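You operate a simulated robot arm through the tools that you are given. There is no shell and no other tool. Be economical: measure what you need, move in short steps, check, and stop when the job is done.

The job below is to be done with a simulated two-armed robot. You get a single attempt, and the scene is never put back.

## Task
Put the short packer on the top of the parts table away on the shelf of the parts table. Then stack the carton that says "washers" from the top of the parts table on top of the carton that says "dowels". Then put the blue peg from the top of the parts table on top of the long white batten. Then put the green skittle on the top of the service bench away on the top of the stores bench. Then close the vacuum door. Then shut the spill kit box door. Then take the white dowel and leave it on top of the green bumper. Then take the red weight and leave it on the top of the cradle bench. Then open the grey waste bin lid. Keep to this order. Set down upright: red weight.

Only the result counts: the job must be done as asked and must still hold three seconds after the hand-in. Knocking over, shifting, dropping, spilling or breaking anything else fails it. Lids that push on must go on centred and level and be pressed home; caps that screw on are set level and turned clockwise until they are tight.

## Robot
Two 7-joint arms with two-finger parallel grippers on one trunk, on a base that drives. Base frame: it is fixed to the floor where the robot stands at the start and does not move with it; the origin is under the middle of the robot, x ahead of it, y to its left, z up; the surface under the hand at the start is at about z = 78. Units: cm, degrees, N and s.
The left shoulder is at the start at [2, 13.8, 120], the right one opposite. With the tool pointing down near the work surface each hand reaches from about 10 to 48 cm from the robot's upright axis, wherever it stands, measured 20 degrees to its own side. Places, roughly: blue peg (2x2x9 cm) [60, 40, 80]; carton [25, 0, 75]; green bumper (5x5x5 cm) [50, -140, 90]; green skittle (5x5x16 cm) [20, -150, 100]; grey waste bin lid [-80, -150, 60]; long white batten (16x5x5 cm) [-250, 180, 90]; red weight (8x8x9 cm) [150, -170, 80]; shelf of the parts table [40, 20, 40]; short packer (11x4x2 cm) [50, 10, 80]; spill kit box door [-30, -150, 130]; top of the cradle bench (60x20 cm) [212, 106, 76]; top of the stores bench [-10, 990, 90]; vacuum door [-20, -120, 50]; white dowel (2x2x5 cm) [100, -150, 90]. Payload 1.57 kg a hand.
The tool frame of a hand sits at the grasp point between the pads (the TCP): z along the fingers, y along the line on which they close. The tips reach 3 cm beyond it. Largest opening 8 cm; finger width 1.7, thickness 1.2; the body of the gripper, 4 by 8.2 cm, starts 8 cm behind the TCP.
Orientation is that of the tool frame in the base frame, as a unit quaternion [w, x, y, z]. With the fingers straight down and closing along the base's y, the tool's x points along the base's -x, its y along +y and its z along -z.

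## Interface
- The arms move only by the tool servo_tool. It takes "left_deltas", "right_deltas" or both (then of equal length, played together; a hand with none holds still); each is a list of rows, each a list of 3 entries, a list of its own where there are three numbers: the opening, from 0 (shut) to 1 (fully open), then the shift along the base's x, y, z in units of 25 mm (1.0 is 25 mm), then the turn, a rotation vector about the base's x, y, z in units of 8 degrees (1.0 is 8 degrees). In form: [[grip, [x, y, z], [wx, wy, wz]], ...]. A call has 1 to 10 rows; each row shifts and turns the commanded pose from where the row before left it. A call with a number of a shift or a turn outside -1 to 1 is refused whole. Rows are played at 5 a second. More than 5 cm and 8.6 degrees between two rows, or a gripper value outside its range, and nothing of the call is played. A pose out of reach is approached as far as the arm can. The call stops where the force on the tool passes 40 N (or 10 N more than at its start, if that is more) or the arm is blocked; 0.2 s more then pass. Each finger travels about 4.5 cm/s and halts on what it meets, pressing with about 40 N; the grip force reading is that of the motor and also rises with nothing between the fingers. The clock runs only during rows and for 0.2 s after the last one: add rows that do not move to give the fingers time. The reply holds the time, the measured pose of the TCP, the force on the tool along the base axes, the opening and the grip force, in the units named above and with some noise, with the torque about the TCP (base axes, N m) and any sound that the robot's microphone picked up.
- Cameras (640 x 400 px; columns grow to the right, rows downward): "scene" is now at [18.09, 1.7, 107.1]; the picture's right is [0.22, -0.98, 0.00], its down [-0.66, -0.15, -0.73] and it looks along [0.72, 0.16, -0.68] (base axes); focal length 214 px, centre (320, 200). "left" rides on the left gripper at [7.2, 0.6, -12.2] in its tool frame; the picture's right is [-0.09, 1.00, 0.00], its down [-0.84, -0.08, -0.54] and it looks along [-0.54, -0.05, 0.84] (tool axes); focal length 238 px, centre (320, 200). "right" rides on the right gripper at [7.2, -0.7, -12.2] in its tool frame; the picture's right is [0.09, 1.00, 0.00], its down [-0.84, 0.08, -0.54] and it looks along [-0.54, 0.05, 0.84] (tool axes); focal length 238 px, centre (320, 200). There is no depth. A picture from a camera that has moved, and an enlarged one, comes with that camera's place and axes in the base frame and with its lens.
- grab_frame(camera): a new picture of that camera. It takes no simulated time.
- raise_lower(by): slides the trunk up (or, below 0, down) by that many cm; the arms and the scene camera ride with it, the base frame stays. It gives what a move gives, with no picture.
- drive_base(legs): drives the robot by 1 to 6 legs, each [ahead, left, turn to the left] in cm, cm and degrees, along the robot's own axes; the way and the turn of a leg run together, so that a leg with both is an arc; at most 150 cm and 180 degrees a leg. The arms and the cameras ride along, it lands a little off, and it stops where it bumps. It gives what a move gives.
- aim_head(pan, tilt): turns the head with the scene camera to pan (to the left, within 60 degrees either way) and tilt (down, from -29 to 69), counted from straight ahead of the robot. It gives what a move gives.
- inspect(camera, box): a new picture of the part [left, top, right, bottom] of that camera's present view, enlarged. It takes no simulated time.
- close_job(): hands the job in; it is judged then, once.

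Work in short steps. Places have to be worked out from the pictures, the camera data and where the tool is seen: move nearer, look again, correct. Check each grasp and each placing, and mend what went wrong. You have 217 turns and 228 pictures in all, those below and enlarged ones among them. Open the grippers and draw the arms clear of the work before you hand the job in, unless the task says otherwise; then end with one line.

The tools are called after "Request:" by a JSON object that holds its "op" and its "data". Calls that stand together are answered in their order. servo_tool: Moves the arms, as the interface text tells. Its arguments: {"type":"object","properties":{"left_deltas":{"type":"array","items":{"type":"array"}},"right_deltas":{"type":"array","items":{"type":"array"}}},"required":[]} The other tools are called the same way: raise_lower (by) slides the trunk up or down; drive_base (legs) drives the base; aim_head (pan, tilt) turns the head that bears the scene camera; grab_frame (camera) takes a picture; inspect (camera, box) takes an enlarged picture of a part of a camera's view; close_job () hands the job in.

At the start:

```text
clock: 0.0
left_tcp_pos: [35.12, 28.54, 108.77]
left_ee_rot: [-0.04, -0.006, 0.999, 0.002]
left_ft_force: [-0.5, -0.5, -0.2]
left_wrist_torque: [-0.01, 0.04, -0.02]
left_gripper_width: 8.01
left_grasp_force: 0.0
right_tcp_pos: [36.58, -7.48, 107.64]
right_ee_rot: [-0.151, 0.001, 0.989, -0.001]
right_ft_force: [-0.6, 0.0, 0.1]
right_wrist_torque: [0.01, -0.01, 0.0]
right_gripper_width: 7.99
right_grasp_force: 0.0
trunk travel left (down, up): [-57.5, 66.5]
robot x, y, heading: [-0.0, -0.08, -0.1]
head pan, tilt: [12.7, 42.8]
```

scene: 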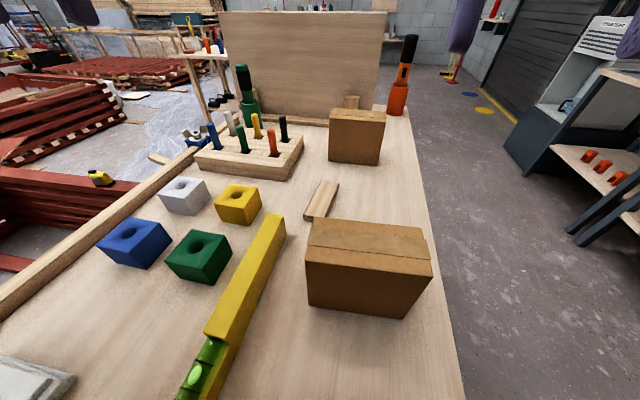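
right: 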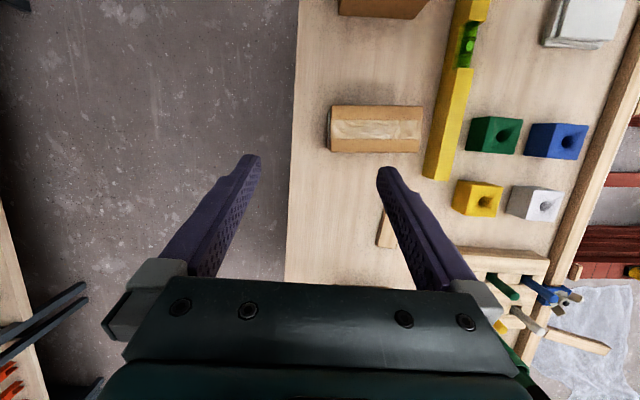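
left: 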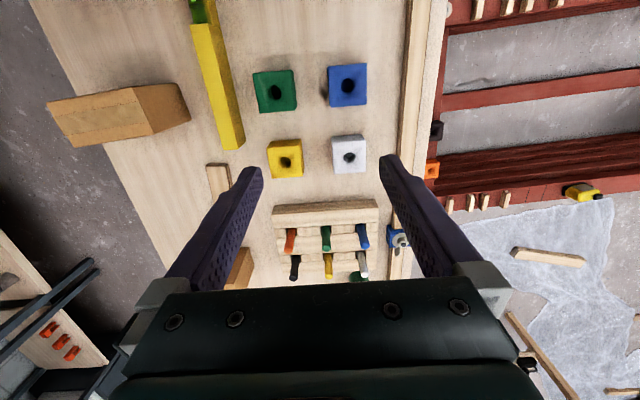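

I start by enlarging the table view to find the carton labels and the details.

Request:
{"op": "inspect", "data": {"camera": "scene", "box": [160, 60, 480, 320]}}

Request:
{"op": "inspect", "data": {"camera": "right", "box": [280, 0, 640, 240]}}

Request:
{"op": "aim_head", "data": {"pan": 0, "tilt": 65}}

Request:
{"op": "grab_frame", "data": {"camera": "scene"}}

```text
1.54 times, centred on (320, 190) of scene
camera zoom: at [18.09, 1.7, 107.1], right [0.22, -0.98, 0.0], down [-0.66, -0.15, -0.73], along [0.72, 0.16, -0.68], focal length 330 px, centre (320, 215)
```

zoom: 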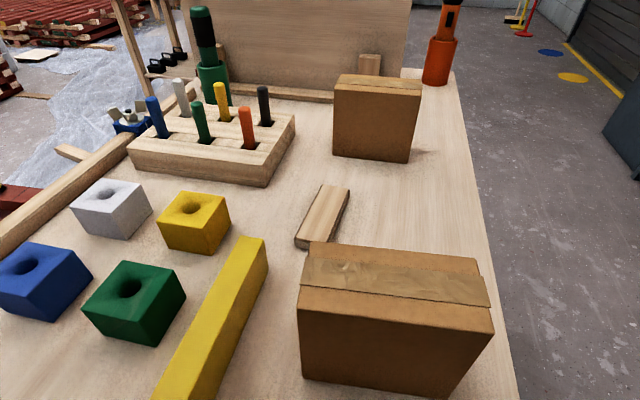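

```text
1.67 times, centred on (460, 120) of right
camera zoom: at [33.34, -8.1, 121.48], right [-0.08, 1.0, 0.02], down [0.96, 0.08, 0.27], along [0.26, 0.05, -0.96], focal length 397 px, centre (87, 333)
```

zoom: 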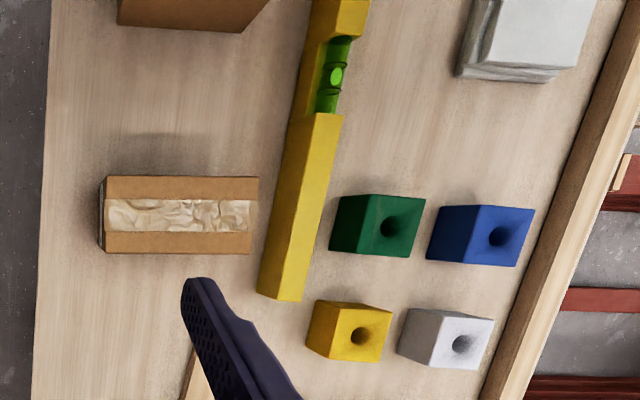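

```text
clock: 0.9
left_tcp_pos: [35.03, 28.55, 108.67]
left_ee_rot: [-0.042, -0.006, 0.999, 0.003]
left_ft_force: [0.1, -0.2, 0.7]
left_wrist_torque: [0.01, -0.01, -0.02]
left_gripper_width: 7.98
left_grasp_force: 0.1
right_tcp_pos: [36.55, -7.7, 107.46]
right_ee_rot: [-0.152, 0.003, 0.988, -0.001]
right_ft_force: [-0.4, 0.6, -0.5]
right_wrist_torque: [-0.02, 0.03, -0.01]
right_gripper_width: 8.0
right_grasp_force: 0.2
trunk travel left (down, up): [-57.5, 66.5]
robot x, y, heading: [-0.54, -0.0, -0.1]
head pan, tilt: [0.0, 65.0]
```

```text
222 pictures are left
camera scene: at [16.06, -0.12, 104.28], right [0.0, -1.0, 0.0], down [-0.91, 0.0, -0.42], along [0.42, 0.0, -0.91], focal length 214 px, centre (320, 200)
```

scene: 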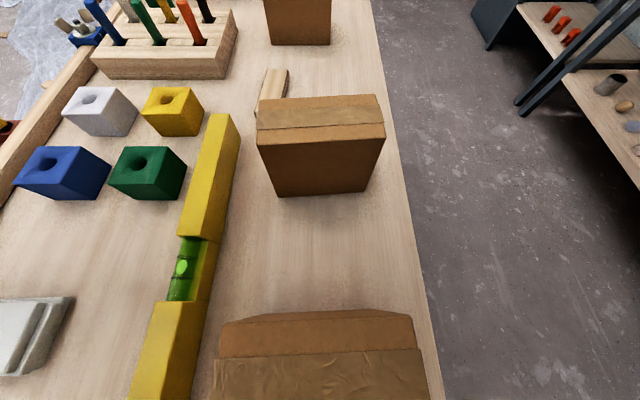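

The labels are not on the faces I can see. I drive back a bit and look over the table and its shelf.

Request:
{"op": "drive_base", "data": {"legs": [[-60, 0, 0]]}}

Request:
{"op": "aim_head", "data": {"pan": 0, "tilt": 35}}

Request:
{"op": "grab_frame", "data": {"camera": "scene"}}

Request:
{"op": "aim_head", "data": {"pan": -55, "tilt": 20}}

Request:
{"op": "grab_frame", "data": {"camera": "scene"}}

```text
clock: 4.2
left_tcp_pos: [-23.45, 28.47, 108.63]
left_ee_rot: [-0.042, -0.001, 0.999, 0.003]
left_ft_force: [1.0, 0.0, -0.4]
left_wrist_torque: [0.02, -0.01, 0.03]
left_gripper_width: 8.02
left_grasp_force: 0.0
right_tcp_pos: [-22.33, -7.59, 107.51]
right_ee_rot: [-0.151, 0.008, 0.988, 0.0]
right_ft_force: [-1.0, -0.3, -0.7]
right_wrist_torque: [-0.03, 0.02, -0.04]
right_gripper_width: 7.98
right_grasp_force: 0.0
trunk travel left (down, up): [-57.5, 66.5]
robot x, y, heading: [-58.64, 0.45, -0.6]
head pan, tilt: [0.0, 65.0]
```

```text
clock: 5.2
left_tcp_pos: [-23.39, 28.59, 108.61]
left_ee_rot: [-0.042, -0.002, 0.999, 0.004]
left_ft_force: [0.6, 0.9, 0.8]
left_wrist_torque: [0.02, -0.03, -0.01]
left_gripper_width: 7.99
left_grasp_force: 0.0
right_tcp_pos: [-22.35, -7.62, 107.51]
right_ee_rot: [-0.153, 0.006, 0.988, -0.001]
right_ft_force: [0.7, 0.5, -0.1]
right_wrist_torque: [-0.03, 0.01, 0.0]
right_gripper_width: 8.0
right_grasp_force: 0.1
trunk travel left (down, up): [-57.5, 66.5]
robot x, y, heading: [-58.94, 0.4, -0.6]
head pan, tilt: [0.0, 35.0]
```

```text
221 pictures are left
camera scene: at [-39.99, -0.02, 108.25], right [-0.01, -1.0, 0.0], down [-0.57, 0.01, -0.82], along [0.82, -0.01, -0.57], focal length 214 px, centre (320, 200)
```

scene: 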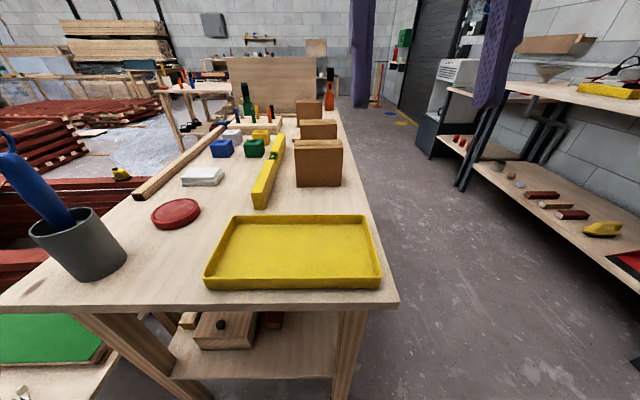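

```text
clock: 6.4
left_tcp_pos: [-23.52, 28.57, 108.62]
left_ee_rot: [-0.042, -0.002, 0.999, 0.004]
left_ft_force: [-0.3, -0.3, -0.3]
left_wrist_torque: [-0.04, 0.03, -0.04]
left_gripper_width: 8.01
left_grasp_force: 0.0
right_tcp_pos: [-22.37, -7.62, 107.49]
right_ee_rot: [-0.153, 0.007, 0.988, -0.001]
right_ft_force: [-0.4, 0.5, -0.2]
right_wrist_torque: [0.02, 0.0, 0.01]
right_gripper_width: 8.0
right_grasp_force: 0.1
trunk travel left (down, up): [-57.5, 66.5]
robot x, y, heading: [-58.82, 0.14, -0.6]
head pan, tilt: [-55.0, 20.0]
```

```text
220 pictures are left
camera scene: at [-43.52, -7.61, 110.64], right [-0.82, -0.57, 0.0], down [-0.19, 0.28, -0.94], along [0.53, -0.77, -0.34], focal length 214 px, centre (320, 200)
```

scene: 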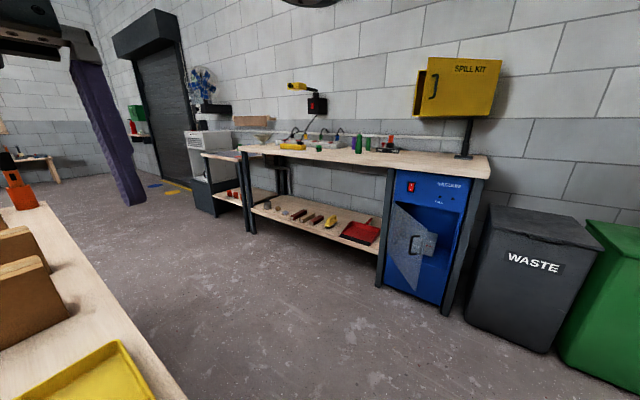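

The table runs from x ≈ -23 with its right edge at y ≈ -11, and the shelf lies below it. I drive round to the right side facing +y, to read the labels and see the shelf.

Request:
{"op": "drive_base", "data": {"legs": [[0, -62, 0], [95, 0, 0], [0, 0, 90]]}}

Request:
{"op": "aim_head", "data": {"pan": 0, "tilt": 30}}

Request:
{"op": "grab_frame", "data": {"camera": "scene"}}

```text
clock: 18.3
left_tcp_pos: [2.57, -29.58, 108.54]
left_ee_rot: [0.031, 0.726, -0.686, 0.028]
left_ft_force: [0.9, -0.7, 0.4]
left_wrist_torque: [0.01, -0.02, 0.0]
left_gripper_width: 8.01
left_grasp_force: 0.0
right_tcp_pos: [38.56, -26.53, 107.5]
right_ee_rot: [0.105, 0.713, -0.685, 0.111]
right_ft_force: [-0.5, 0.8, 0.1]
right_wrist_torque: [0.01, 0.0, -0.03]
right_gripper_width: 7.99
right_grasp_force: 0.1
trunk travel left (down, up): [-57.5, 66.5]
robot x, y, heading: [32.78, -63.26, 92.5]
head pan, tilt: [-55.0, 20.0]
```

```text
clock: 19.5
left_tcp_pos: [2.52, -29.71, 108.53]
left_ee_rot: [0.031, 0.726, -0.686, 0.027]
left_ft_force: [-0.4, -0.1, 0.5]
left_wrist_torque: [0.01, -0.04, 0.04]
left_gripper_width: 8.0
left_grasp_force: 0.1
right_tcp_pos: [38.59, -26.6, 107.55]
right_ee_rot: [0.104, 0.714, -0.684, 0.111]
right_ft_force: [-0.9, 0.6, 0.9]
right_wrist_torque: [0.01, 0.05, -0.01]
right_gripper_width: 8.02
right_grasp_force: 0.0
trunk travel left (down, up): [-57.5, 66.5]
robot x, y, heading: [32.6, -63.39, 92.4]
head pan, tilt: [0.0, 30.0]
```

```text
219 pictures are left
camera scene: at [31.83, -44.43, 109.04], right [1.0, 0.04, 0.0], down [0.02, -0.5, -0.87], along [-0.04, 0.87, -0.5], focal length 214 px, centre (320, 200)
```

scene: 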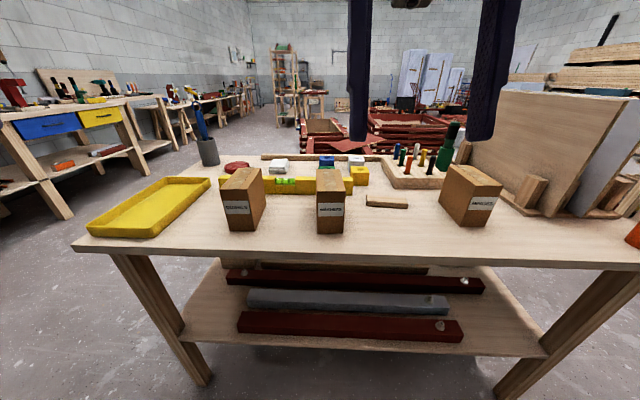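

Request:
{"op": "inspect", "data": {"camera": "scene", "box": [200, 140, 520, 340]}}

Request:
{"op": "inspect", "data": {"camera": "scene", "box": [420, 150, 580, 250]}}

Request:
{"op": "inspect", "data": {"camera": "scene", "box": [0, 40, 320, 240]}}

```text
2.00 times, centred on (360, 240) of scene
camera zoom: at [31.83, -44.43, 109.04], right [1.0, 0.04, 0.0], down [0.02, -0.5, -0.87], along [-0.04, 0.87, -0.5], focal length 429 px, centre (240, 120)
```

zoom: 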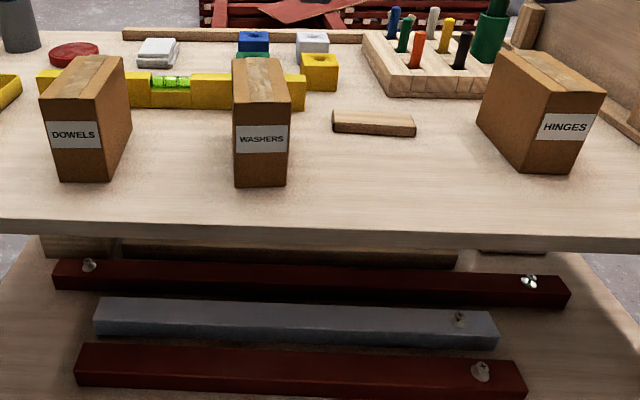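

```text
4.00 times, centred on (500, 200) of scene
camera zoom: at [31.83, -44.43, 109.04], right [1.0, 0.04, 0.0], down [0.02, -0.5, -0.87], along [-0.04, 0.87, -0.5], focal length 858 px, centre (-400, 200)
```

zoom: 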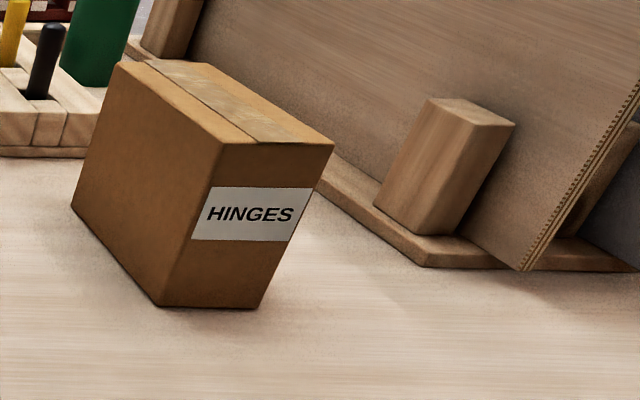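

```text
2.00 times, centred on (160, 140) of scene
camera zoom: at [31.83, -44.43, 109.04], right [1.0, 0.04, 0.0], down [0.02, -0.5, -0.87], along [-0.04, 0.87, -0.5], focal length 429 px, centre (640, 320)
```

zoom: 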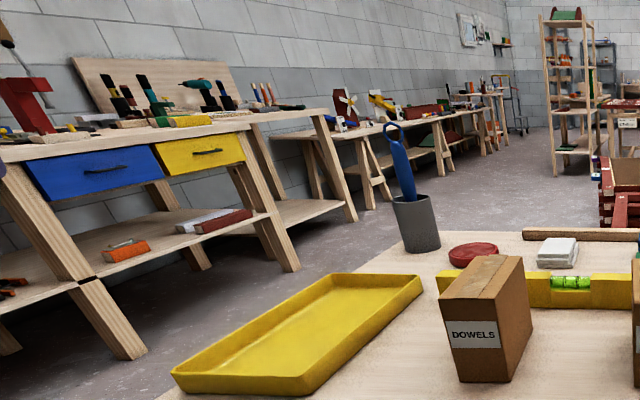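

The washers carton is at x ≈ 32 and dowels at x ≈ 12, both about 6x10x13. The packer is at (48, 8). Next I lower the trunk to look for free room on the shelf.

Request:
{"op": "raise_lower", "data": {"by": -40}}

Request:
{"op": "aim_head", "data": {"pan": 0, "tilt": 25}}

Request:
{"op": "grab_frame", "data": {"camera": "scene"}}

```text
clock: 23.3
left_tcp_pos: [2.48, -29.63, 68.64]
left_ee_rot: [0.032, 0.726, -0.686, 0.028]
left_ft_force: [-0.4, 0.4, 0.5]
left_wrist_torque: [0.01, 0.01, 0.02]
left_gripper_width: 8.01
left_grasp_force: 0.1
right_tcp_pos: [38.52, -26.62, 67.56]
right_ee_rot: [0.104, 0.714, -0.684, 0.112]
right_ft_force: [0.8, 0.2, -0.6]
right_wrist_torque: [0.04, 0.02, 0.02]
right_gripper_width: 7.95
right_grasp_force: 0.1
trunk travel left (down, up): [-17.5, 106.5]
robot x, y, heading: [32.64, -63.25, 92.6]
head pan, tilt: [0.0, 30.0]
```

```text
clock: 24.0
left_tcp_pos: [2.53, -29.44, 68.6]
left_ee_rot: [0.032, 0.727, -0.686, 0.027]
left_ft_force: [0.8, 0.8, 0.5]
left_wrist_torque: [0.0, -0.01, -0.03]
left_gripper_width: 8.01
left_grasp_force: 0.1
right_tcp_pos: [38.54, -26.6, 67.59]
right_ee_rot: [0.104, 0.713, -0.684, 0.112]
right_ft_force: [-0.3, 0.5, -0.3]
right_wrist_torque: [0.0, -0.01, 0.01]
right_gripper_width: 8.02
right_grasp_force: 0.0
trunk travel left (down, up): [-17.5, 106.5]
robot x, y, heading: [32.54, -63.7, 92.4]
head pan, tilt: [0.0, 25.0]
```

```text
215 pictures are left
camera scene: at [31.82, -44.27, 69.83], right [1.0, 0.04, 0.0], down [0.02, -0.42, -0.91], along [-0.04, 0.91, -0.42], focal length 214 px, centre (320, 200)
```

scene: 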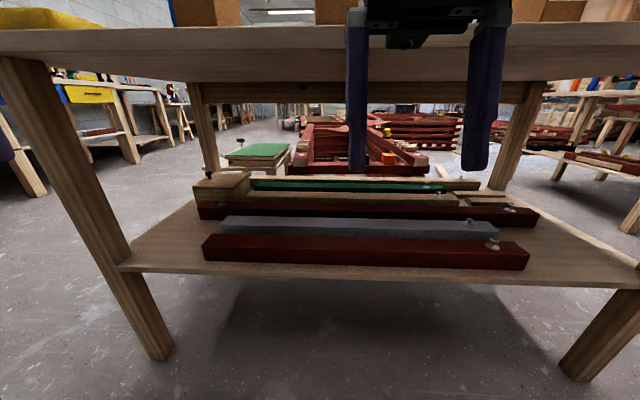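

The shelf (z ≈ 36) has free strips at both ends: x -12..2 and x 77..92. I go back to the table front to pick the packer with the left hand.

Request:
{"op": "raise_lower", "data": {"by": 40}}

Request:
{"op": "drive_base", "data": {"legs": [[0, 0, -92.4], [-90, 0, 0], [0, 64, 0], [65, 0, 0]]}}

Request:
{"op": "aim_head", "data": {"pan": 0, "tilt": 45}}

Request:
{"op": "grab_frame", "data": {"camera": "scene"}}

```text
clock: 27.8
left_tcp_pos: [2.5, -29.56, 108.67]
left_ee_rot: [0.031, 0.726, -0.686, 0.028]
left_ft_force: [-0.4, 1.0, 0.1]
left_wrist_torque: [-0.02, 0.01, -0.03]
left_gripper_width: 7.98
left_grasp_force: 0.0
right_tcp_pos: [38.42, -26.53, 107.53]
right_ee_rot: [0.105, 0.713, -0.684, 0.112]
right_ft_force: [-0.2, 0.3, -0.1]
right_wrist_torque: [0.0, -0.01, 0.04]
right_gripper_width: 8.01
right_grasp_force: 0.1
trunk travel left (down, up): [-57.5, 66.5]
robot x, y, heading: [32.82, -63.56, 92.5]
head pan, tilt: [0.0, 25.0]
```

```text
clock: 42.7
left_tcp_pos: [48.82, 27.45, 108.55]
left_ee_rot: [-0.041, -0.001, 0.999, 0.004]
left_ft_force: [-0.1, -0.2, -0.1]
left_wrist_torque: [0.02, 0.0, 0.0]
left_gripper_width: 7.99
left_grasp_force: 0.0
right_tcp_pos: [49.87, -8.84, 107.52]
right_ee_rot: [-0.153, 0.006, 0.988, -0.001]
right_ft_force: [-0.5, -0.5, 0.0]
right_wrist_torque: [0.02, -0.02, -0.01]
right_gripper_width: 7.99
right_grasp_force: 0.0
trunk travel left (down, up): [-57.5, 66.5]
robot x, y, heading: [13.6, -1.34, -0.4]
head pan, tilt: [0.0, 25.0]
```

```text
clock: 43.6
left_tcp_pos: [48.73, 27.27, 108.74]
left_ee_rot: [-0.041, -0.002, 0.999, 0.004]
left_ft_force: [0.5, 0.2, -1.0]
left_wrist_torque: [0.0, -0.01, 0.01]
left_gripper_width: 8.02
left_grasp_force: 0.1
right_tcp_pos: [49.78, -8.72, 107.56]
right_ee_rot: [-0.153, 0.008, 0.988, 0.0]
right_ft_force: [0.5, 0.1, 0.0]
right_wrist_torque: [-0.01, 0.01, 0.02]
right_gripper_width: 7.98
right_grasp_force: 0.0
trunk travel left (down, up): [-57.5, 66.5]
robot x, y, heading: [13.22, -1.0, -0.4]
head pan, tilt: [0.0, 45.0]
```

```text
214 pictures are left
camera scene: at [31.57, -1.25, 106.79], right [-0.01, -1.0, 0.0], down [-0.71, 0.01, -0.71], along [0.71, -0.01, -0.71], focal length 214 px, centre (320, 200)
```

scene: 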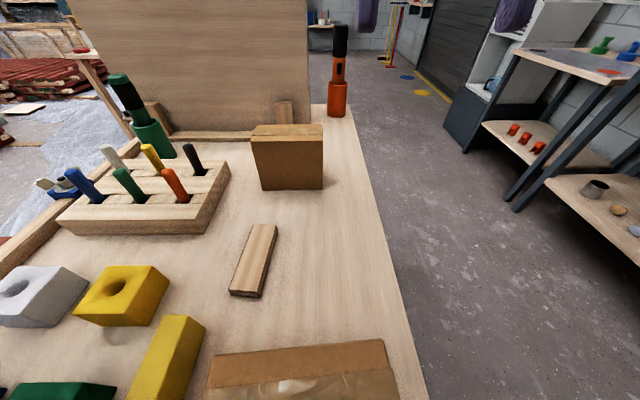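

The packer's centre is about (47.5, 7.7), with its long side nearly along x. I bring the left hand above it, tilted forward about 32°, and move the right hand aside.

Request:
{"op": "servo_tool", "data": {"left_deltas": [[1, [-0.06, -0.98, -0.6], [0, -0.56, -0.06]], [1, [-0.06, -0.98, -0.6], [0, -0.56, -0.06]], [1, [-0.06, -0.98, -0.6], [0, -0.56, -0.06]], [1, [-0.06, -0.98, -0.6], [0, -0.56, -0.06]], [1, [-0.06, -0.98, -0.6], [0, -0.56, -0.06]], [1, [-0.06, -0.98, -0.6], [0, -0.56, -0.06]], [1, [-0.06, -0.98, -0.6], [0, -0.56, -0.06]], [1, [-0.06, -0.98, -0.6], [0, -0.56, -0.06]], [1, [0, 0, 0], [0, 0, 0]]], "right_deltas": [[1, [0, -1, 0], [0, 0, 0]], [1, [0, -1, 0], [0, 0, 0]], [1, [0, -1, 0], [0, 0, 0]], [1, [0, -1, 0], [0, 0, 0]], [1, [0, 0, 0], [0, 0, 0]], [1, [0, 0, 0], [0, 0, 0]], [1, [0, 0, 0], [0, 0, 0]], [1, [0, 0, 0], [0, 0, 0]], [1, [0, 0, 0], [0, 0, 0]]]}}

Request:
{"op": "grab_frame", "data": {"camera": "left"}}

Request:
{"op": "grab_frame", "data": {"camera": "scene"}}

```text
clock: 45.6
left_tcp_pos: [47.54, 7.39, 96.5]
left_ee_rot: [0.269, 0.03, 0.963, 0.005]
left_ft_force: [-0.1, -0.4, -0.1]
left_wrist_torque: [0.02, -0.02, 0.01]
left_gripper_width: 7.99
left_grasp_force: 0.1
right_tcp_pos: [49.6, -18.95, 106.87]
right_ee_rot: [-0.164, 0.004, 0.986, -0.004]
right_ft_force: [1.0, -0.2, 0.4]
right_wrist_torque: [-0.01, 0.0, 0.01]
right_gripper_width: 8.01
right_grasp_force: 0.0
trunk travel left (down, up): [-57.5, 66.5]
robot x, y, heading: [13.32, -0.98, -0.6]
head pan, tilt: [0.0, 45.0]
```

```text
213 pictures are left
camera left: at [35.03, 8.82, 103.23], right [0.14, 0.99, 0.07], down [0.43, -0.12, 0.89], along [0.89, -0.09, -0.44], focal length 238 px, centre (320, 200)
```

left: 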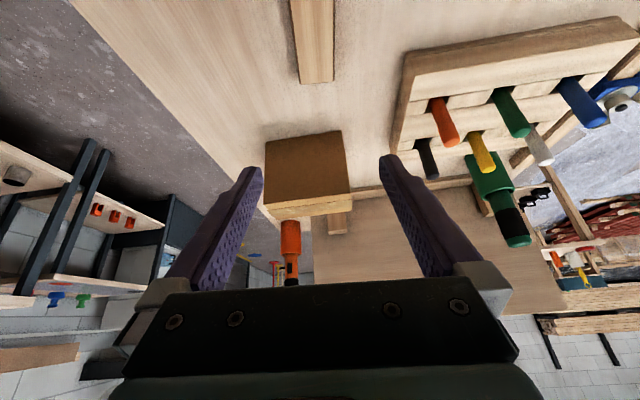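

```text
212 pictures are left
camera scene: at [31.57, -1.24, 106.78], right [-0.01, -1.0, 0.0], down [-0.71, 0.01, -0.71], along [0.71, -0.01, -0.71], focal length 214 px, centre (320, 200)
```

scene: 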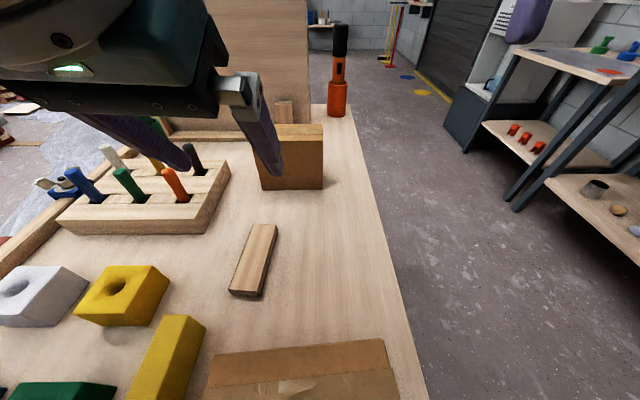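

I shift 2 cm forward to keep the wrist clear of the washers carton, then descend to about z 81.3.

Request:
{"op": "servo_tool", "data": {"left_deltas": [[1, [0.7, 0, 0], [0, 0, 0]], [1, [0, 0, -1], [0, 0, 0]], [1, [0, 0, -1], [0, 0, 0]], [1, [0, 0, -1], [0, 0, 0]], [1, [0, 0, -1], [0, 0, 0]], [1, [0, 0, -1], [0, 0, 0]], [1, [0, 0, -0.8], [0, 0, 0]], [1, [0, 0, 0], [0, 0, 0]]]}}

Request:
{"op": "grab_frame", "data": {"camera": "scene"}}

Request:
{"op": "grab_frame", "data": {"camera": "left"}}

```text
clock: 47.4
left_tcp_pos: [49.39, 7.66, 82.13]
left_ee_rot: [0.268, 0.031, 0.963, 0.004]
left_ft_force: [0.1, 0.5, -0.6]
left_wrist_torque: [0.03, 0.02, -0.01]
left_gripper_width: 7.99
left_grasp_force: 0.0
right_tcp_pos: [49.64, -19.11, 106.99]
right_ee_rot: [-0.164, 0.007, 0.986, -0.002]
right_ft_force: [0.2, -0.9, -0.4]
right_wrist_torque: [0.01, 0.02, 0.0]
right_gripper_width: 7.98
right_grasp_force: 0.1
trunk travel left (down, up): [-57.5, 66.5]
robot x, y, heading: [13.7, -0.75, -0.8]
head pan, tilt: [0.0, 45.0]
```

```text
211 pictures are left
camera scene: at [31.57, -1.24, 106.78], right [-0.01, -1.0, 0.0], down [-0.71, 0.01, -0.71], along [0.71, -0.01, -0.71], focal length 214 px, centre (320, 200)
```

scene: 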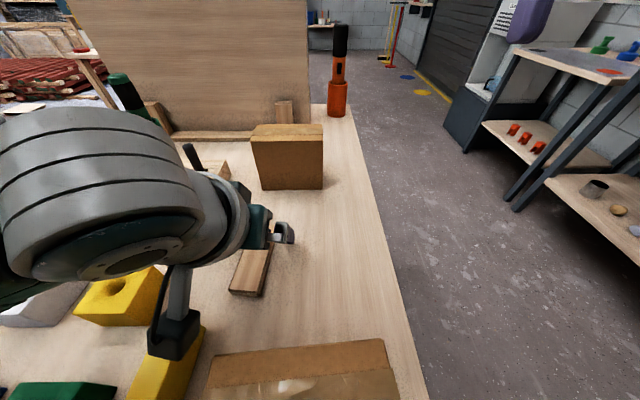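

```text
210 pictures are left
camera left: at [36.89, 9.06, 88.91], right [0.14, 0.99, 0.07], down [0.43, -0.12, 0.89], along [0.89, -0.09, -0.44], focal length 238 px, centre (320, 200)
```

left: 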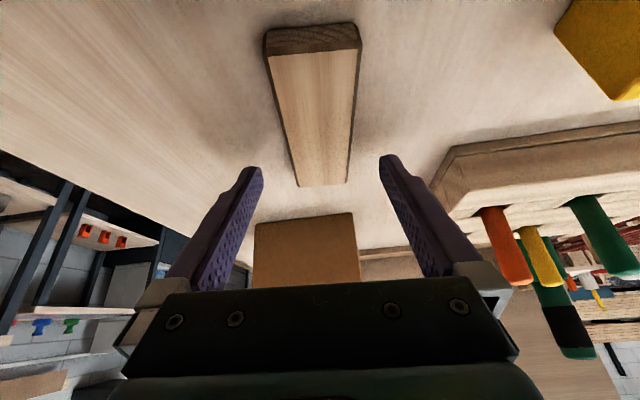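

The fingers straddle the packer near its far end. I move back 1.5 cm, lower a little and close.

Request:
{"op": "servo_tool", "data": {"left_deltas": [[1, [-0.6, 0, 0], [0, 0, 0]], [1, [0, 0, -0.3], [0, 0, 0]], [0.5, [0, 0, 0], [0, 0, 0]], [0.2, [0, 0, 0], [0, 0, 0]], [0.2, [0, 0, 0], [0, 0, 0]], [0.2, [0, 0, 0], [0, 0, 0]], [0.2, [0, 0, 0], [0, 0, 0]]]}}

Request:
{"op": "grab_frame", "data": {"camera": "left"}}

```text
clock: 49.0
left_tcp_pos: [47.99, 7.71, 81.41]
left_ee_rot: [0.267, 0.031, 0.963, 0.004]
left_ft_force: [-1.0, -0.1, 0.4]
left_wrist_torque: [-0.04, 0.03, 0.0]
left_gripper_width: 3.86
left_grasp_force: 36.3
right_tcp_pos: [49.67, -19.15, 106.93]
right_ee_rot: [-0.165, 0.007, 0.986, -0.002]
right_ft_force: [-0.1, -0.4, -0.1]
right_wrist_torque: [-0.01, 0.05, 0.0]
right_gripper_width: 8.0
right_grasp_force: 0.1
trunk travel left (down, up): [-57.5, 66.5]
robot x, y, heading: [13.24, -1.19, -0.6]
head pan, tilt: [0.0, 45.0]
```

```text
209 pictures are left
camera left: at [35.46, 9.07, 88.16], right [0.14, 0.99, 0.07], down [0.43, -0.12, 0.89], along [0.89, -0.09, -0.44], focal length 238 px, centre (320, 200)
```

left: 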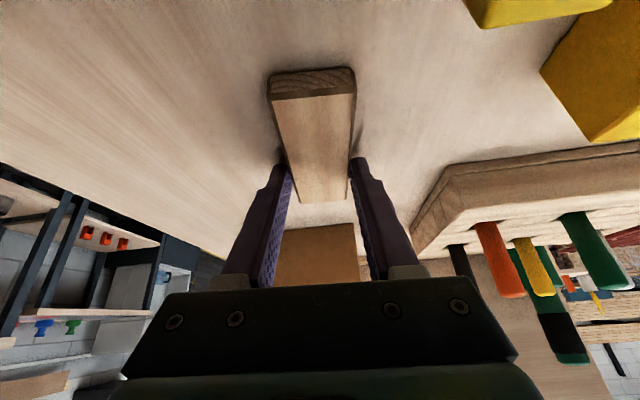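

Gripped at 3.86 cm. I lift it well clear.

Request:
{"op": "servo_tool", "data": {"left_deltas": [[0.2, [0, 0, 0.5], [0, 0, 0]], [0.2, [0, 0, 1], [0, 0, 0]], [0.2, [0, 0, 1], [0, 0, 0]], [0.2, [0, 0, 1], [0, 0, 0]], [0.2, [0, 0, 1], [0, 0, 0]], [0.2, [0, 0, 1], [0, 0, 0]], [0.2, [0, 0, 1], [0, 0, 0]], [0.2, [0, 0, 1], [0, 0, 0]], [0.2, [0, 0, 1], [0, 0, 0]], [0.2, [0, 0, 1], [0, 0, 0]]]}}

Request:
{"op": "grab_frame", "data": {"camera": "left"}}

```text
clock: 51.2
left_tcp_pos: [47.7, 7.64, 105.15]
left_ee_rot: [0.269, 0.031, 0.963, 0.004]
left_ft_force: [0.2, 0.2, -0.4]
left_wrist_torque: [0.0, 0.03, -0.01]
left_gripper_width: 1.63
left_grasp_force: 0.1
right_tcp_pos: [49.6, -19.18, 106.85]
right_ee_rot: [-0.163, 0.008, 0.987, -0.001]
right_ft_force: [-0.6, 0.1, -0.9]
right_wrist_torque: [0.01, 0.01, 0.0]
right_gripper_width: 8.0
right_grasp_force: 0.1
trunk travel left (down, up): [-57.5, 66.5]
robot x, y, heading: [13.37, -0.85, -0.6]
head pan, tilt: [0.0, 45.0]
```

```text
208 pictures are left
camera left: at [35.27, 8.96, 111.93], right [0.13, 0.99, 0.07], down [0.43, -0.12, 0.89], along [0.89, -0.09, -0.44], focal length 238 px, centre (320, 200)
```

left: 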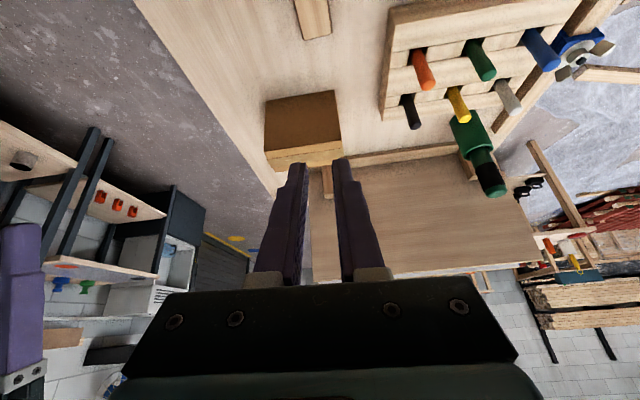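

The packer slipped out, as only the tips held it. I check where it lies now.

Request:
{"op": "inspect", "data": {"camera": "scene", "box": [160, 150, 400, 300]}}

Request:
{"op": "inspect", "data": {"camera": "left", "box": [220, 0, 420, 125]}}

```text
2.67 times, centred on (280, 225) of scene
camera zoom: at [31.57, -1.24, 106.78], right [-0.01, -1.0, 0.0], down [-0.71, 0.01, -0.71], along [0.71, -0.01, -0.71], focal length 572 px, centre (427, 133)
```

zoom: 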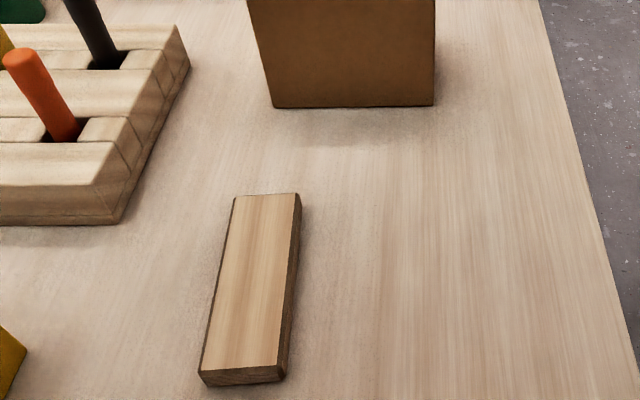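

```text
3.20 times, centred on (320, 62) of left
camera zoom: at [35.27, 8.96, 111.93], right [0.13, 0.99, 0.07], down [0.43, -0.12, 0.89], along [0.89, -0.09, -0.44], focal length 763 px, centre (320, 640)
```

zoom: 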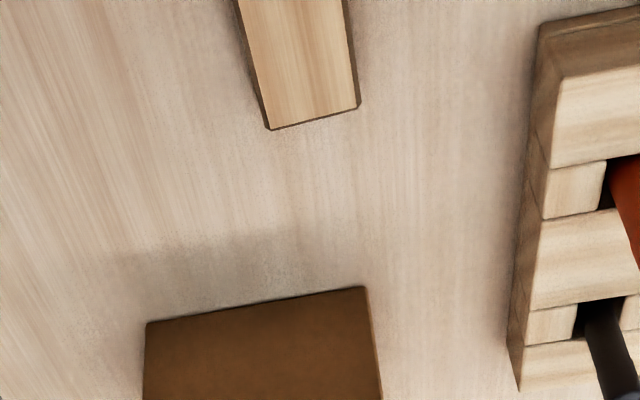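

The packer is at (48, 7.7) with yaw about +3°. I align yaw and roll, steepen the hand and go deeper.

Request:
{"op": "servo_tool", "data": {"left_deltas": [[1, [0, 0, -0.9], [-0.19, 1, 0.78]], [1, [0, 0, -1], [0, 0, 0]], [1, [0, 0, -1], [0, 0, 0]], [1, [0, 0, -1], [0, 0, 0]], [1, [0, 0, -1], [0, 0, 0]], [1, [0, 0, -1], [0, 0, 0]], [1, [0, 0, -1], [0, 0, 0]], [1, [0, 0, -1], [0, 0, 0]], [1, [0, 0, -1], [0, 0, 0]], [1, [0, 0, 0], [0, 0, 0]]]}}

Request:
{"op": "grab_frame", "data": {"camera": "left"}}

```text
refused: row 1 steps farther than a row can; nothing moved
```

```text
205 pictures are left
camera left: at [35.27, 8.96, 111.93], right [0.13, 0.99, 0.07], down [0.43, -0.12, 0.89], along [0.89, -0.09, -0.44], focal length 238 px, centre (320, 200)
```

left: 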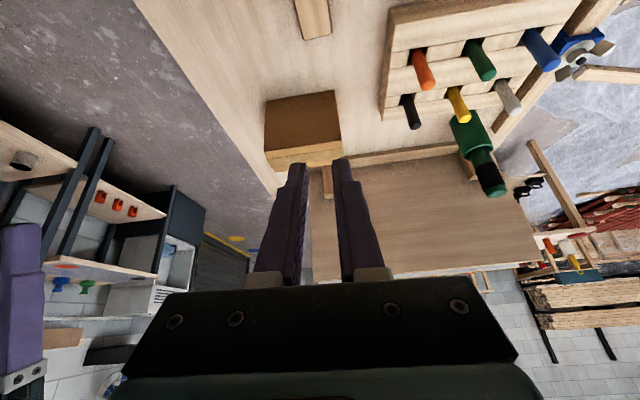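

Total turn per row must stay under 8.6°, so I spread it over two rows.

Request:
{"op": "servo_tool", "data": {"left_deltas": [[1, [0, 0, -0.9], [-0.1, 0.5, 0.39]], [1, [0, 0, -1], [-0.1, 0.5, 0.39]], [1, [0, 0, -1], [0, 0, 0]], [1, [0, 0, -1], [0, 0, 0]], [1, [0, 0, -1], [0, 0, 0]], [1, [0, 0, -1], [0, 0, 0]], [1, [0, 0, -1], [0, 0, 0]], [1, [0, 0, -1], [0, 0, 0]], [1, [0, 0, -1], [0, 0, 0]], [1, [0, 0, 0], [0, 0, 0]]]}}

Request:
{"op": "grab_frame", "data": {"camera": "left"}}

```text
clock: 53.4
left_tcp_pos: [47.82, 7.78, 83.01]
left_ee_rot: [0.199, -0.025, 0.98, 0.003]
left_ft_force: [0.6, 0.0, 0.7]
left_wrist_torque: [0.04, -0.01, 0.0]
left_gripper_width: 8.01
left_grasp_force: 0.1
right_tcp_pos: [49.59, -19.13, 106.91]
right_ee_rot: [-0.163, 0.008, 0.987, -0.002]
right_ft_force: [-0.1, 0.9, 0.3]
right_wrist_torque: [0.01, -0.02, 0.01]
right_gripper_width: 8.0
right_grasp_force: 0.1
trunk travel left (down, up): [-57.5, 66.5]
robot x, y, heading: [13.38, -0.66, -0.7]
head pan, tilt: [0.0, 45.0]
```

```text
204 pictures are left
camera left: at [36.36, 7.98, 91.37], right [0.04, 1.0, 0.03], down [0.56, -0.05, 0.83], along [0.83, -0.01, -0.56], focal length 238 px, centre (320, 200)
```

left: 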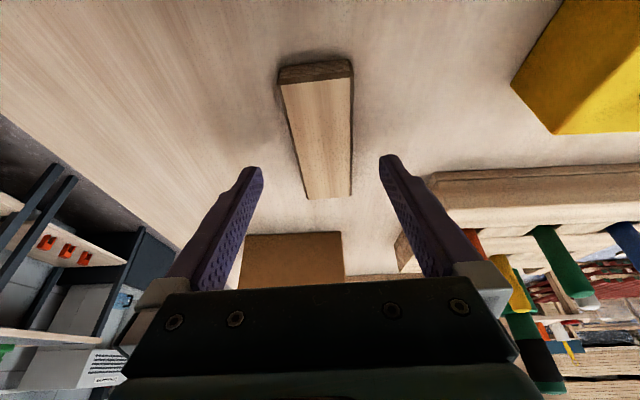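

I lower the last 2 cm and close fully.

Request:
{"op": "servo_tool", "data": {"left_deltas": [[1, [0, 0.05, -0.4], [0, 0, 0]], [1, [0, 0, -0.3], [0, 0, 0]], [1, [0, 0, -0.15], [0, 0, 0]], [0, [0, 0, 0], [0, 0, 0]], [0, [0, 0, 0], [0, 0, 0]], [0, [0, 0, 0], [0, 0, 0]], [0, [0, 0, 0], [0, 0, 0]], [0, [0, 0, 0], [0, 0, 0]]]}}

Request:
{"op": "servo_tool", "data": {"left_deltas": [[0, [0, 0, 0.2], [0, 0, 0]], [0, [0, 0, 0.4], [0, 0, 0]], [0, [0, 0, 0.5], [0, 0, 0]], [0, [0, 0, 0.5], [0, 0, 0]]]}}

Request:
{"op": "grab_frame", "data": {"camera": "left"}}

```text
clock: 54.2
left_tcp_pos: [47.73, 8.2, 81.04]
left_ee_rot: [0.202, -0.026, 0.979, 0.005]
left_ft_force: [-10.8, 9.2, 17.5]
left_wrist_torque: [1.1, 0.35, 0.43]
left_gripper_width: 7.02
left_grasp_force: 7.4
right_tcp_pos: [49.46, -18.87, 106.77]
right_ee_rot: [-0.164, 0.006, 0.986, -0.001]
right_ft_force: [-0.3, 0.0, 0.1]
right_wrist_torque: [-0.01, 0.01, 0.02]
right_gripper_width: 7.99
right_grasp_force: 0.0
trunk travel left (down, up): [-57.5, 66.5]
robot x, y, heading: [13.34, -1.0, -0.8]
head pan, tilt: [0.0, 45.0]
stopped in row 4 (left hand): the force on the tool passed its limit at 45 N (the readings are from after the stop); the commanded pose is now the measured one
```

```text
clock: 55.2
left_tcp_pos: [47.71, 7.65, 85.08]
left_ee_rot: [0.202, -0.025, 0.979, 0.002]
left_ft_force: [0.2, -0.1, -1.1]
left_wrist_torque: [0.02, 0.01, 0.03]
left_gripper_width: 3.87
left_grasp_force: 39.6
right_tcp_pos: [49.56, -19.08, 106.84]
right_ee_rot: [-0.164, 0.008, 0.987, -0.002]
right_ft_force: [-0.7, -0.1, -0.2]
right_wrist_torque: [0.01, -0.01, -0.04]
right_gripper_width: 7.99
right_grasp_force: 0.1
trunk travel left (down, up): [-57.5, 66.5]
robot x, y, heading: [13.48, -0.89, -0.5]
head pan, tilt: [0.0, 45.0]
```

```text
203 pictures are left
camera left: at [36.16, 7.97, 93.46], right [0.04, 1.0, 0.03], down [0.56, -0.04, 0.83], along [0.83, -0.01, -0.56], focal length 238 px, centre (320, 200)
```

left: 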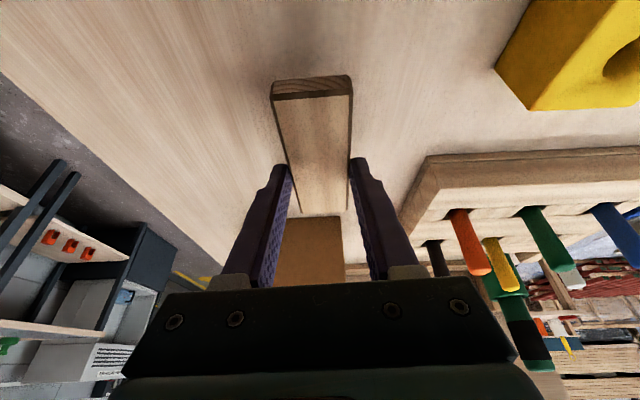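

The packer is held. I lift it gently to about z 105.

Request:
{"op": "servo_tool", "data": {"left_deltas": [[0, [0, 0, 0.6], [0, 0, 0]], [0, [0, 0, 0.8], [0, 0, 0]], [0, [0, 0, 0.8], [0, 0, 0]], [0, [0, 0, 0.8], [0, 0, 0]], [0, [0, 0, 0.8], [0, 0, 0]], [0, [0, 0, 0.8], [0, 0, 0]], [0, [0, 0, 0.8], [0, 0, 0]], [0, [0, 0, 0.8], [0, 0, 0]], [0, [0, 0, 0.8], [0, 0, 0]], [0, [0, 0, 0.8], [0, 0, 0]]]}}

Request:
{"op": "drive_base", "data": {"legs": [[-72, 0, 0], [0, -62, 0], [72, 0, 0], [0, 0, 90.5]]}}

Request:
{"op": "grab_frame", "data": {"camera": "left"}}

```text
clock: 57.4
left_tcp_pos: [47.75, 7.67, 104.61]
left_ee_rot: [0.203, -0.026, 0.979, 0.003]
left_ft_force: [-1.0, 0.9, -1.1]
left_wrist_torque: [0.0, -0.04, 0.0]
left_gripper_width: 3.82
left_grasp_force: 40.0
right_tcp_pos: [49.41, -19.05, 107.06]
right_ee_rot: [-0.164, 0.007, 0.986, -0.002]
right_ft_force: [0.2, -0.3, 1.1]
right_wrist_torque: [0.0, 0.0, -0.01]
right_gripper_width: 7.99
right_grasp_force: 0.0
trunk travel left (down, up): [-57.5, 66.5]
robot x, y, heading: [13.68, -1.08, -0.7]
head pan, tilt: [0.0, 45.0]
```

```text
clock: 71.7
left_tcp_pos: [6.8, -28.14, 104.56]
left_ee_rot: [-0.144, 0.701, -0.683, -0.144]
left_ft_force: [0.2, -0.2, 0.5]
left_wrist_torque: [-0.01, -0.02, 0.04]
left_gripper_width: 3.87
left_grasp_force: 40.0
right_tcp_pos: [33.71, -27.1, 106.96]
right_ee_rot: [-0.117, -0.684, 0.711, -0.115]
right_ft_force: [-0.4, -0.4, 0.0]
right_wrist_torque: [0.03, 0.03, 0.0]
right_gripper_width: 8.0
right_grasp_force: 0.1
trunk travel left (down, up): [-57.5, 66.5]
robot x, y, heading: [14.41, -62.42, 87.6]
head pan, tilt: [0.0, 45.0]
```

```text
202 pictures are left
camera left: at [6.3, -39.53, 112.98], right [-1.0, 0.06, 0.03], down [0.06, 0.56, 0.83], along [0.03, 0.83, -0.56], focal length 238 px, centre (320, 200)
```

left: 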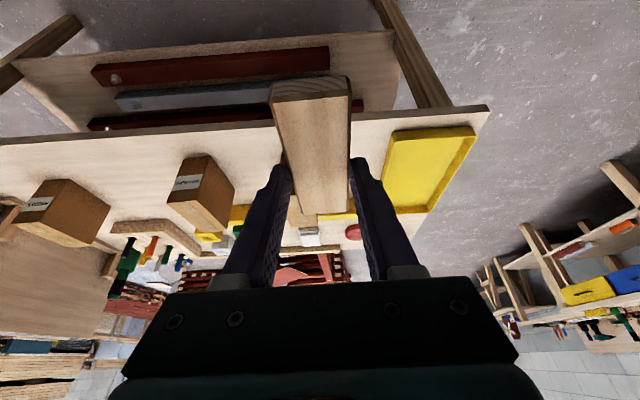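

The packer is secure. I shift left 12 cm and lower the trunk to bring the hand to shelf height.

Request:
{"op": "drive_base", "data": {"legs": [[0, 11.5, 2.5]]}}

Request:
{"op": "raise_lower", "data": {"by": -52}}

Request:
{"op": "aim_head", "data": {"pan": 10, "tilt": 25}}

Request:
{"op": "grab_frame", "data": {"camera": "scene"}}

Request:
{"op": "grab_frame", "data": {"camera": "left"}}

```text
clock: 72.9
left_tcp_pos: [-6.33, -28.67, 104.48]
left_ee_rot: [-0.14, 0.717, -0.667, -0.146]
left_ft_force: [0.3, -0.3, -0.3]
left_wrist_torque: [-0.01, -0.02, -0.01]
left_gripper_width: 3.87
left_grasp_force: 40.1
right_tcp_pos: [20.33, -26.07, 106.82]
right_ee_rot: [0.114, 0.699, -0.696, 0.119]
right_ft_force: [0.0, -0.6, 0.2]
right_wrist_torque: [-0.02, -0.01, 0.03]
right_gripper_width: 8.0
right_grasp_force: 0.0
trunk travel left (down, up): [-57.5, 66.5]
robot x, y, heading: [2.8, -62.34, 90.7]
head pan, tilt: [0.0, 45.0]
```

```text
refused: -52 is not a number from -40 to 40
```

```text
clock: 73.7
left_tcp_pos: [-6.27, -28.53, 104.64]
left_ee_rot: [-0.14, 0.717, -0.667, -0.145]
left_ft_force: [0.2, -0.3, 0.5]
left_wrist_torque: [-0.04, 0.0, 0.02]
left_gripper_width: 3.86
left_grasp_force: 40.1
right_tcp_pos: [20.35, -25.99, 106.85]
right_ee_rot: [0.116, 0.699, -0.696, 0.119]
right_ft_force: [0.5, -0.1, 0.0]
right_wrist_torque: [0.03, 0.0, 0.02]
right_gripper_width: 8.0
right_grasp_force: 0.0
trunk travel left (down, up): [-57.5, 66.5]
robot x, y, heading: [3.14, -62.4, 90.5]
head pan, tilt: [10.0, 25.0]
```

```text
201 pictures are left
camera scene: at [1.14, -43.61, 109.83], right [0.98, 0.18, 0.0], down [0.08, -0.42, -0.91], along [-0.17, 0.89, -0.42], focal length 214 px, centre (320, 200)
```

scene: 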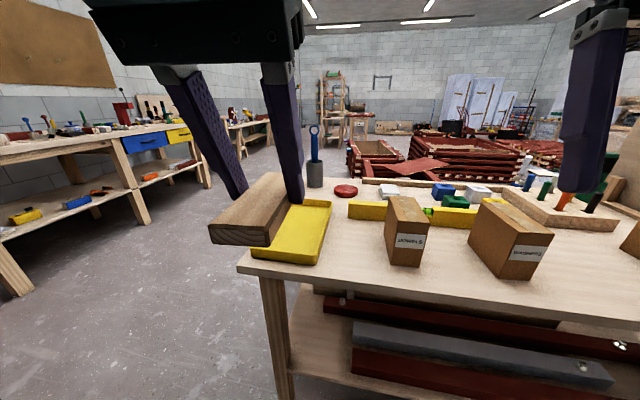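

```text
200 pictures are left
camera left: at [-6.31, -39.78, 112.98], right [-1.0, 0.01, 0.03], down [0.03, 0.56, 0.83], along [0.0, 0.83, -0.56], focal length 238 px, centre (320, 200)
```

left: 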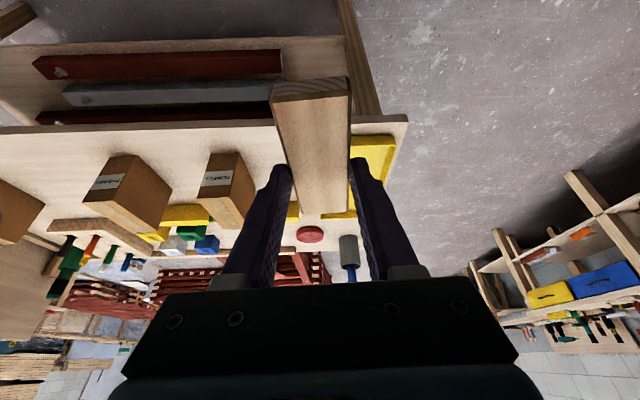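

Request:
{"op": "raise_lower", "data": {"by": -28}}

Request:
{"op": "raise_lower", "data": {"by": -24}}

Request:
{"op": "grab_frame", "data": {"camera": "scene"}}

Request:
{"op": "grab_frame", "data": {"camera": "left"}}

```text
clock: 76.6
left_tcp_pos: [-6.34, -28.41, 76.75]
left_ee_rot: [-0.14, 0.717, -0.667, -0.146]
left_ft_force: [-0.7, 0.3, 0.0]
left_wrist_torque: [0.01, 0.0, 0.02]
left_gripper_width: 3.88
left_grasp_force: 40.7
right_tcp_pos: [20.42, -26.08, 78.86]
right_ee_rot: [0.114, 0.699, -0.696, 0.119]
right_ft_force: [0.4, 0.1, 0.5]
right_wrist_torque: [0.01, 0.01, 0.0]
right_gripper_width: 7.99
right_grasp_force: 0.1
trunk travel left (down, up): [-29.5, 94.5]
robot x, y, heading: [3.3, -62.55, 90.5]
head pan, tilt: [10.0, 25.0]
```

```text
clock: 79.1
left_tcp_pos: [-6.27, -28.4, 52.72]
left_ee_rot: [-0.14, 0.717, -0.667, -0.146]
left_ft_force: [-0.9, 0.1, -0.2]
left_wrist_torque: [0.02, 0.0, 0.03]
left_gripper_width: 3.87
left_grasp_force: 39.6
right_tcp_pos: [20.38, -26.14, 54.81]
right_ee_rot: [0.115, 0.698, -0.696, 0.119]
right_ft_force: [-0.2, -0.5, 0.3]
right_wrist_torque: [0.01, -0.03, -0.03]
right_gripper_width: 7.98
right_grasp_force: 0.0
trunk travel left (down, up): [-5.5, 118.5]
robot x, y, heading: [2.66, -62.5, 90.7]
head pan, tilt: [10.0, 25.0]
```

```text
199 pictures are left
camera scene: at [1.14, -43.6, 57.84], right [0.98, 0.18, 0.0], down [0.08, -0.42, -0.91], along [-0.17, 0.89, -0.42], focal length 214 px, centre (320, 200)
```

scene: 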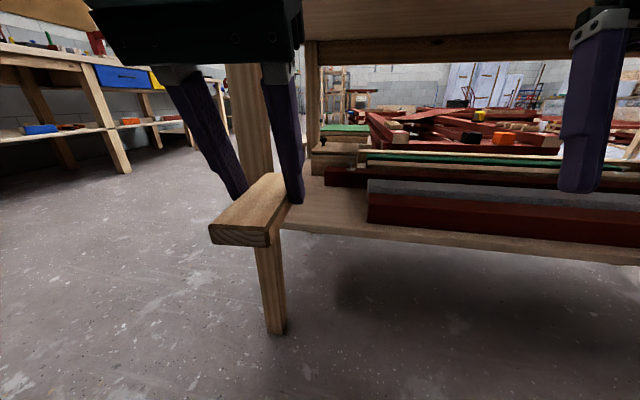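

```text
198 pictures are left
camera left: at [-6.32, -39.78, 60.98], right [-1.0, 0.01, 0.03], down [0.03, 0.56, 0.83], along [0.0, 0.83, -0.56], focal length 238 px, centre (320, 200)
```

left: 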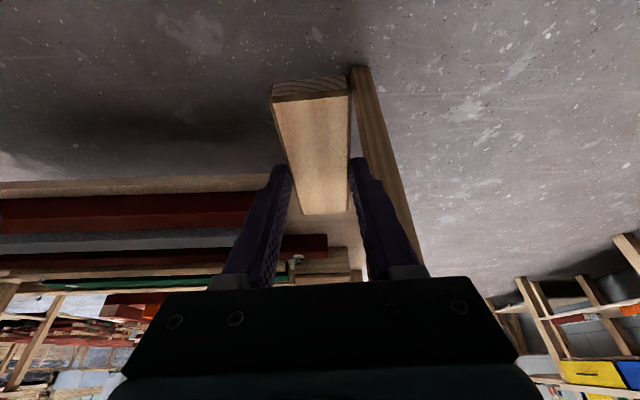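

I lower the left hand to z ≈ 44, centre it at x ≈ -5.3 and pull the right hand back, before driving closer.

Request:
{"op": "servo_tool", "data": {"left_deltas": [[0, [0.1, 0, -0.7], [0, 0, 0]], [0, [0.1, 0, -0.7], [0, 0, 0]], [0, [0.1, 0, -0.7], [0, 0, 0]], [0, [0.1, 0, -0.7], [0, 0, 0]], [0, [0, 0, -0.7], [0, 0, 0]], [0, [0, 0, 0], [0, 0, 0]]], "right_deltas": [[1, [0, -1, 0], [0, 0, 0]], [1, [0, -1, 0], [0, 0, 0]], [1, [0, -1, 0], [0, 0, 0]], [1, [0, -1, 0], [0, 0, 0]], [1, [0, -1, 0], [0, 0, 0]], [1, [0, 0, 0], [0, 0, 0]]]}}

Request:
{"op": "drive_base", "data": {"legs": [[13, 0, 0]]}}

Request:
{"op": "grab_frame", "data": {"camera": "scene"}}

Request:
{"op": "grab_frame", "data": {"camera": "left"}}

```text
clock: 80.5
left_tcp_pos: [-5.42, -28.52, 43.98]
left_ee_rot: [-0.14, 0.717, -0.667, -0.147]
left_ft_force: [0.3, 0.1, 0.0]
left_wrist_torque: [0.0, -0.04, 0.01]
left_gripper_width: 3.86
left_grasp_force: 40.0
right_tcp_pos: [20.47, -38.66, 54.5]
right_ee_rot: [-0.12, -0.695, 0.697, -0.129]
right_ft_force: [-0.2, 0.7, -0.3]
right_wrist_torque: [-0.03, 0.03, -0.02]
right_gripper_width: 7.99
right_grasp_force: 0.0
trunk travel left (down, up): [-5.5, 118.5]
robot x, y, heading: [2.91, -62.19, 90.5]
head pan, tilt: [10.0, 25.0]
```

```text
clock: 81.7
left_tcp_pos: [-5.59, -16.11, 43.89]
left_ee_rot: [-0.14, 0.718, -0.666, -0.146]
left_ft_force: [0.1, -0.1, 0.0]
left_wrist_torque: [-0.02, 0.0, 0.01]
left_gripper_width: 3.84
left_grasp_force: 39.7
right_tcp_pos: [20.29, -26.15, 54.27]
right_ee_rot: [0.12, 0.697, -0.695, 0.13]
right_ft_force: [-0.8, -0.8, 0.3]
right_wrist_torque: [-0.01, 0.01, 0.0]
right_gripper_width: 7.99
right_grasp_force: 0.1
trunk travel left (down, up): [-5.5, 118.5]
robot x, y, heading: [2.58, -49.62, 90.8]
head pan, tilt: [10.0, 25.0]
```

```text
197 pictures are left
camera scene: at [0.93, -31.15, 57.81], right [0.98, 0.19, 0.0], down [0.08, -0.42, -0.91], along [-0.17, 0.89, -0.42], focal length 214 px, centre (320, 200)
```

scene: 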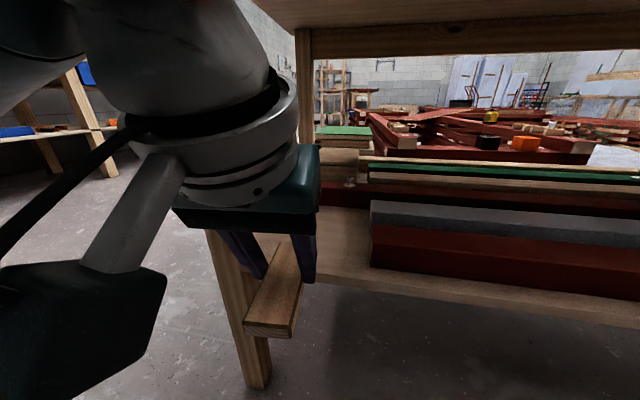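

```text
196 pictures are left
camera left: at [-5.58, -27.45, 52.22], right [-1.0, 0.01, 0.03], down [0.03, 0.56, 0.83], along [-0.01, 0.83, -0.56], focal length 238 px, centre (320, 200)
```

left: 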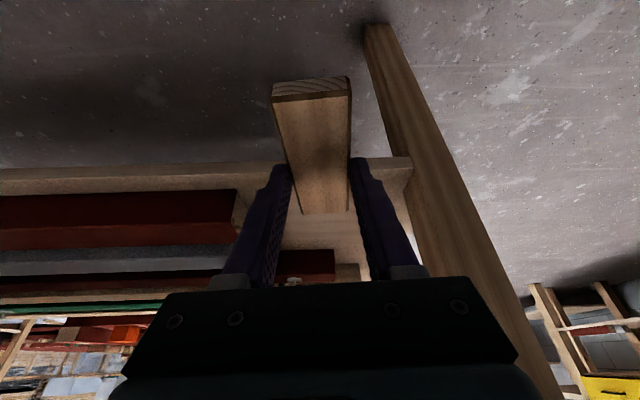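

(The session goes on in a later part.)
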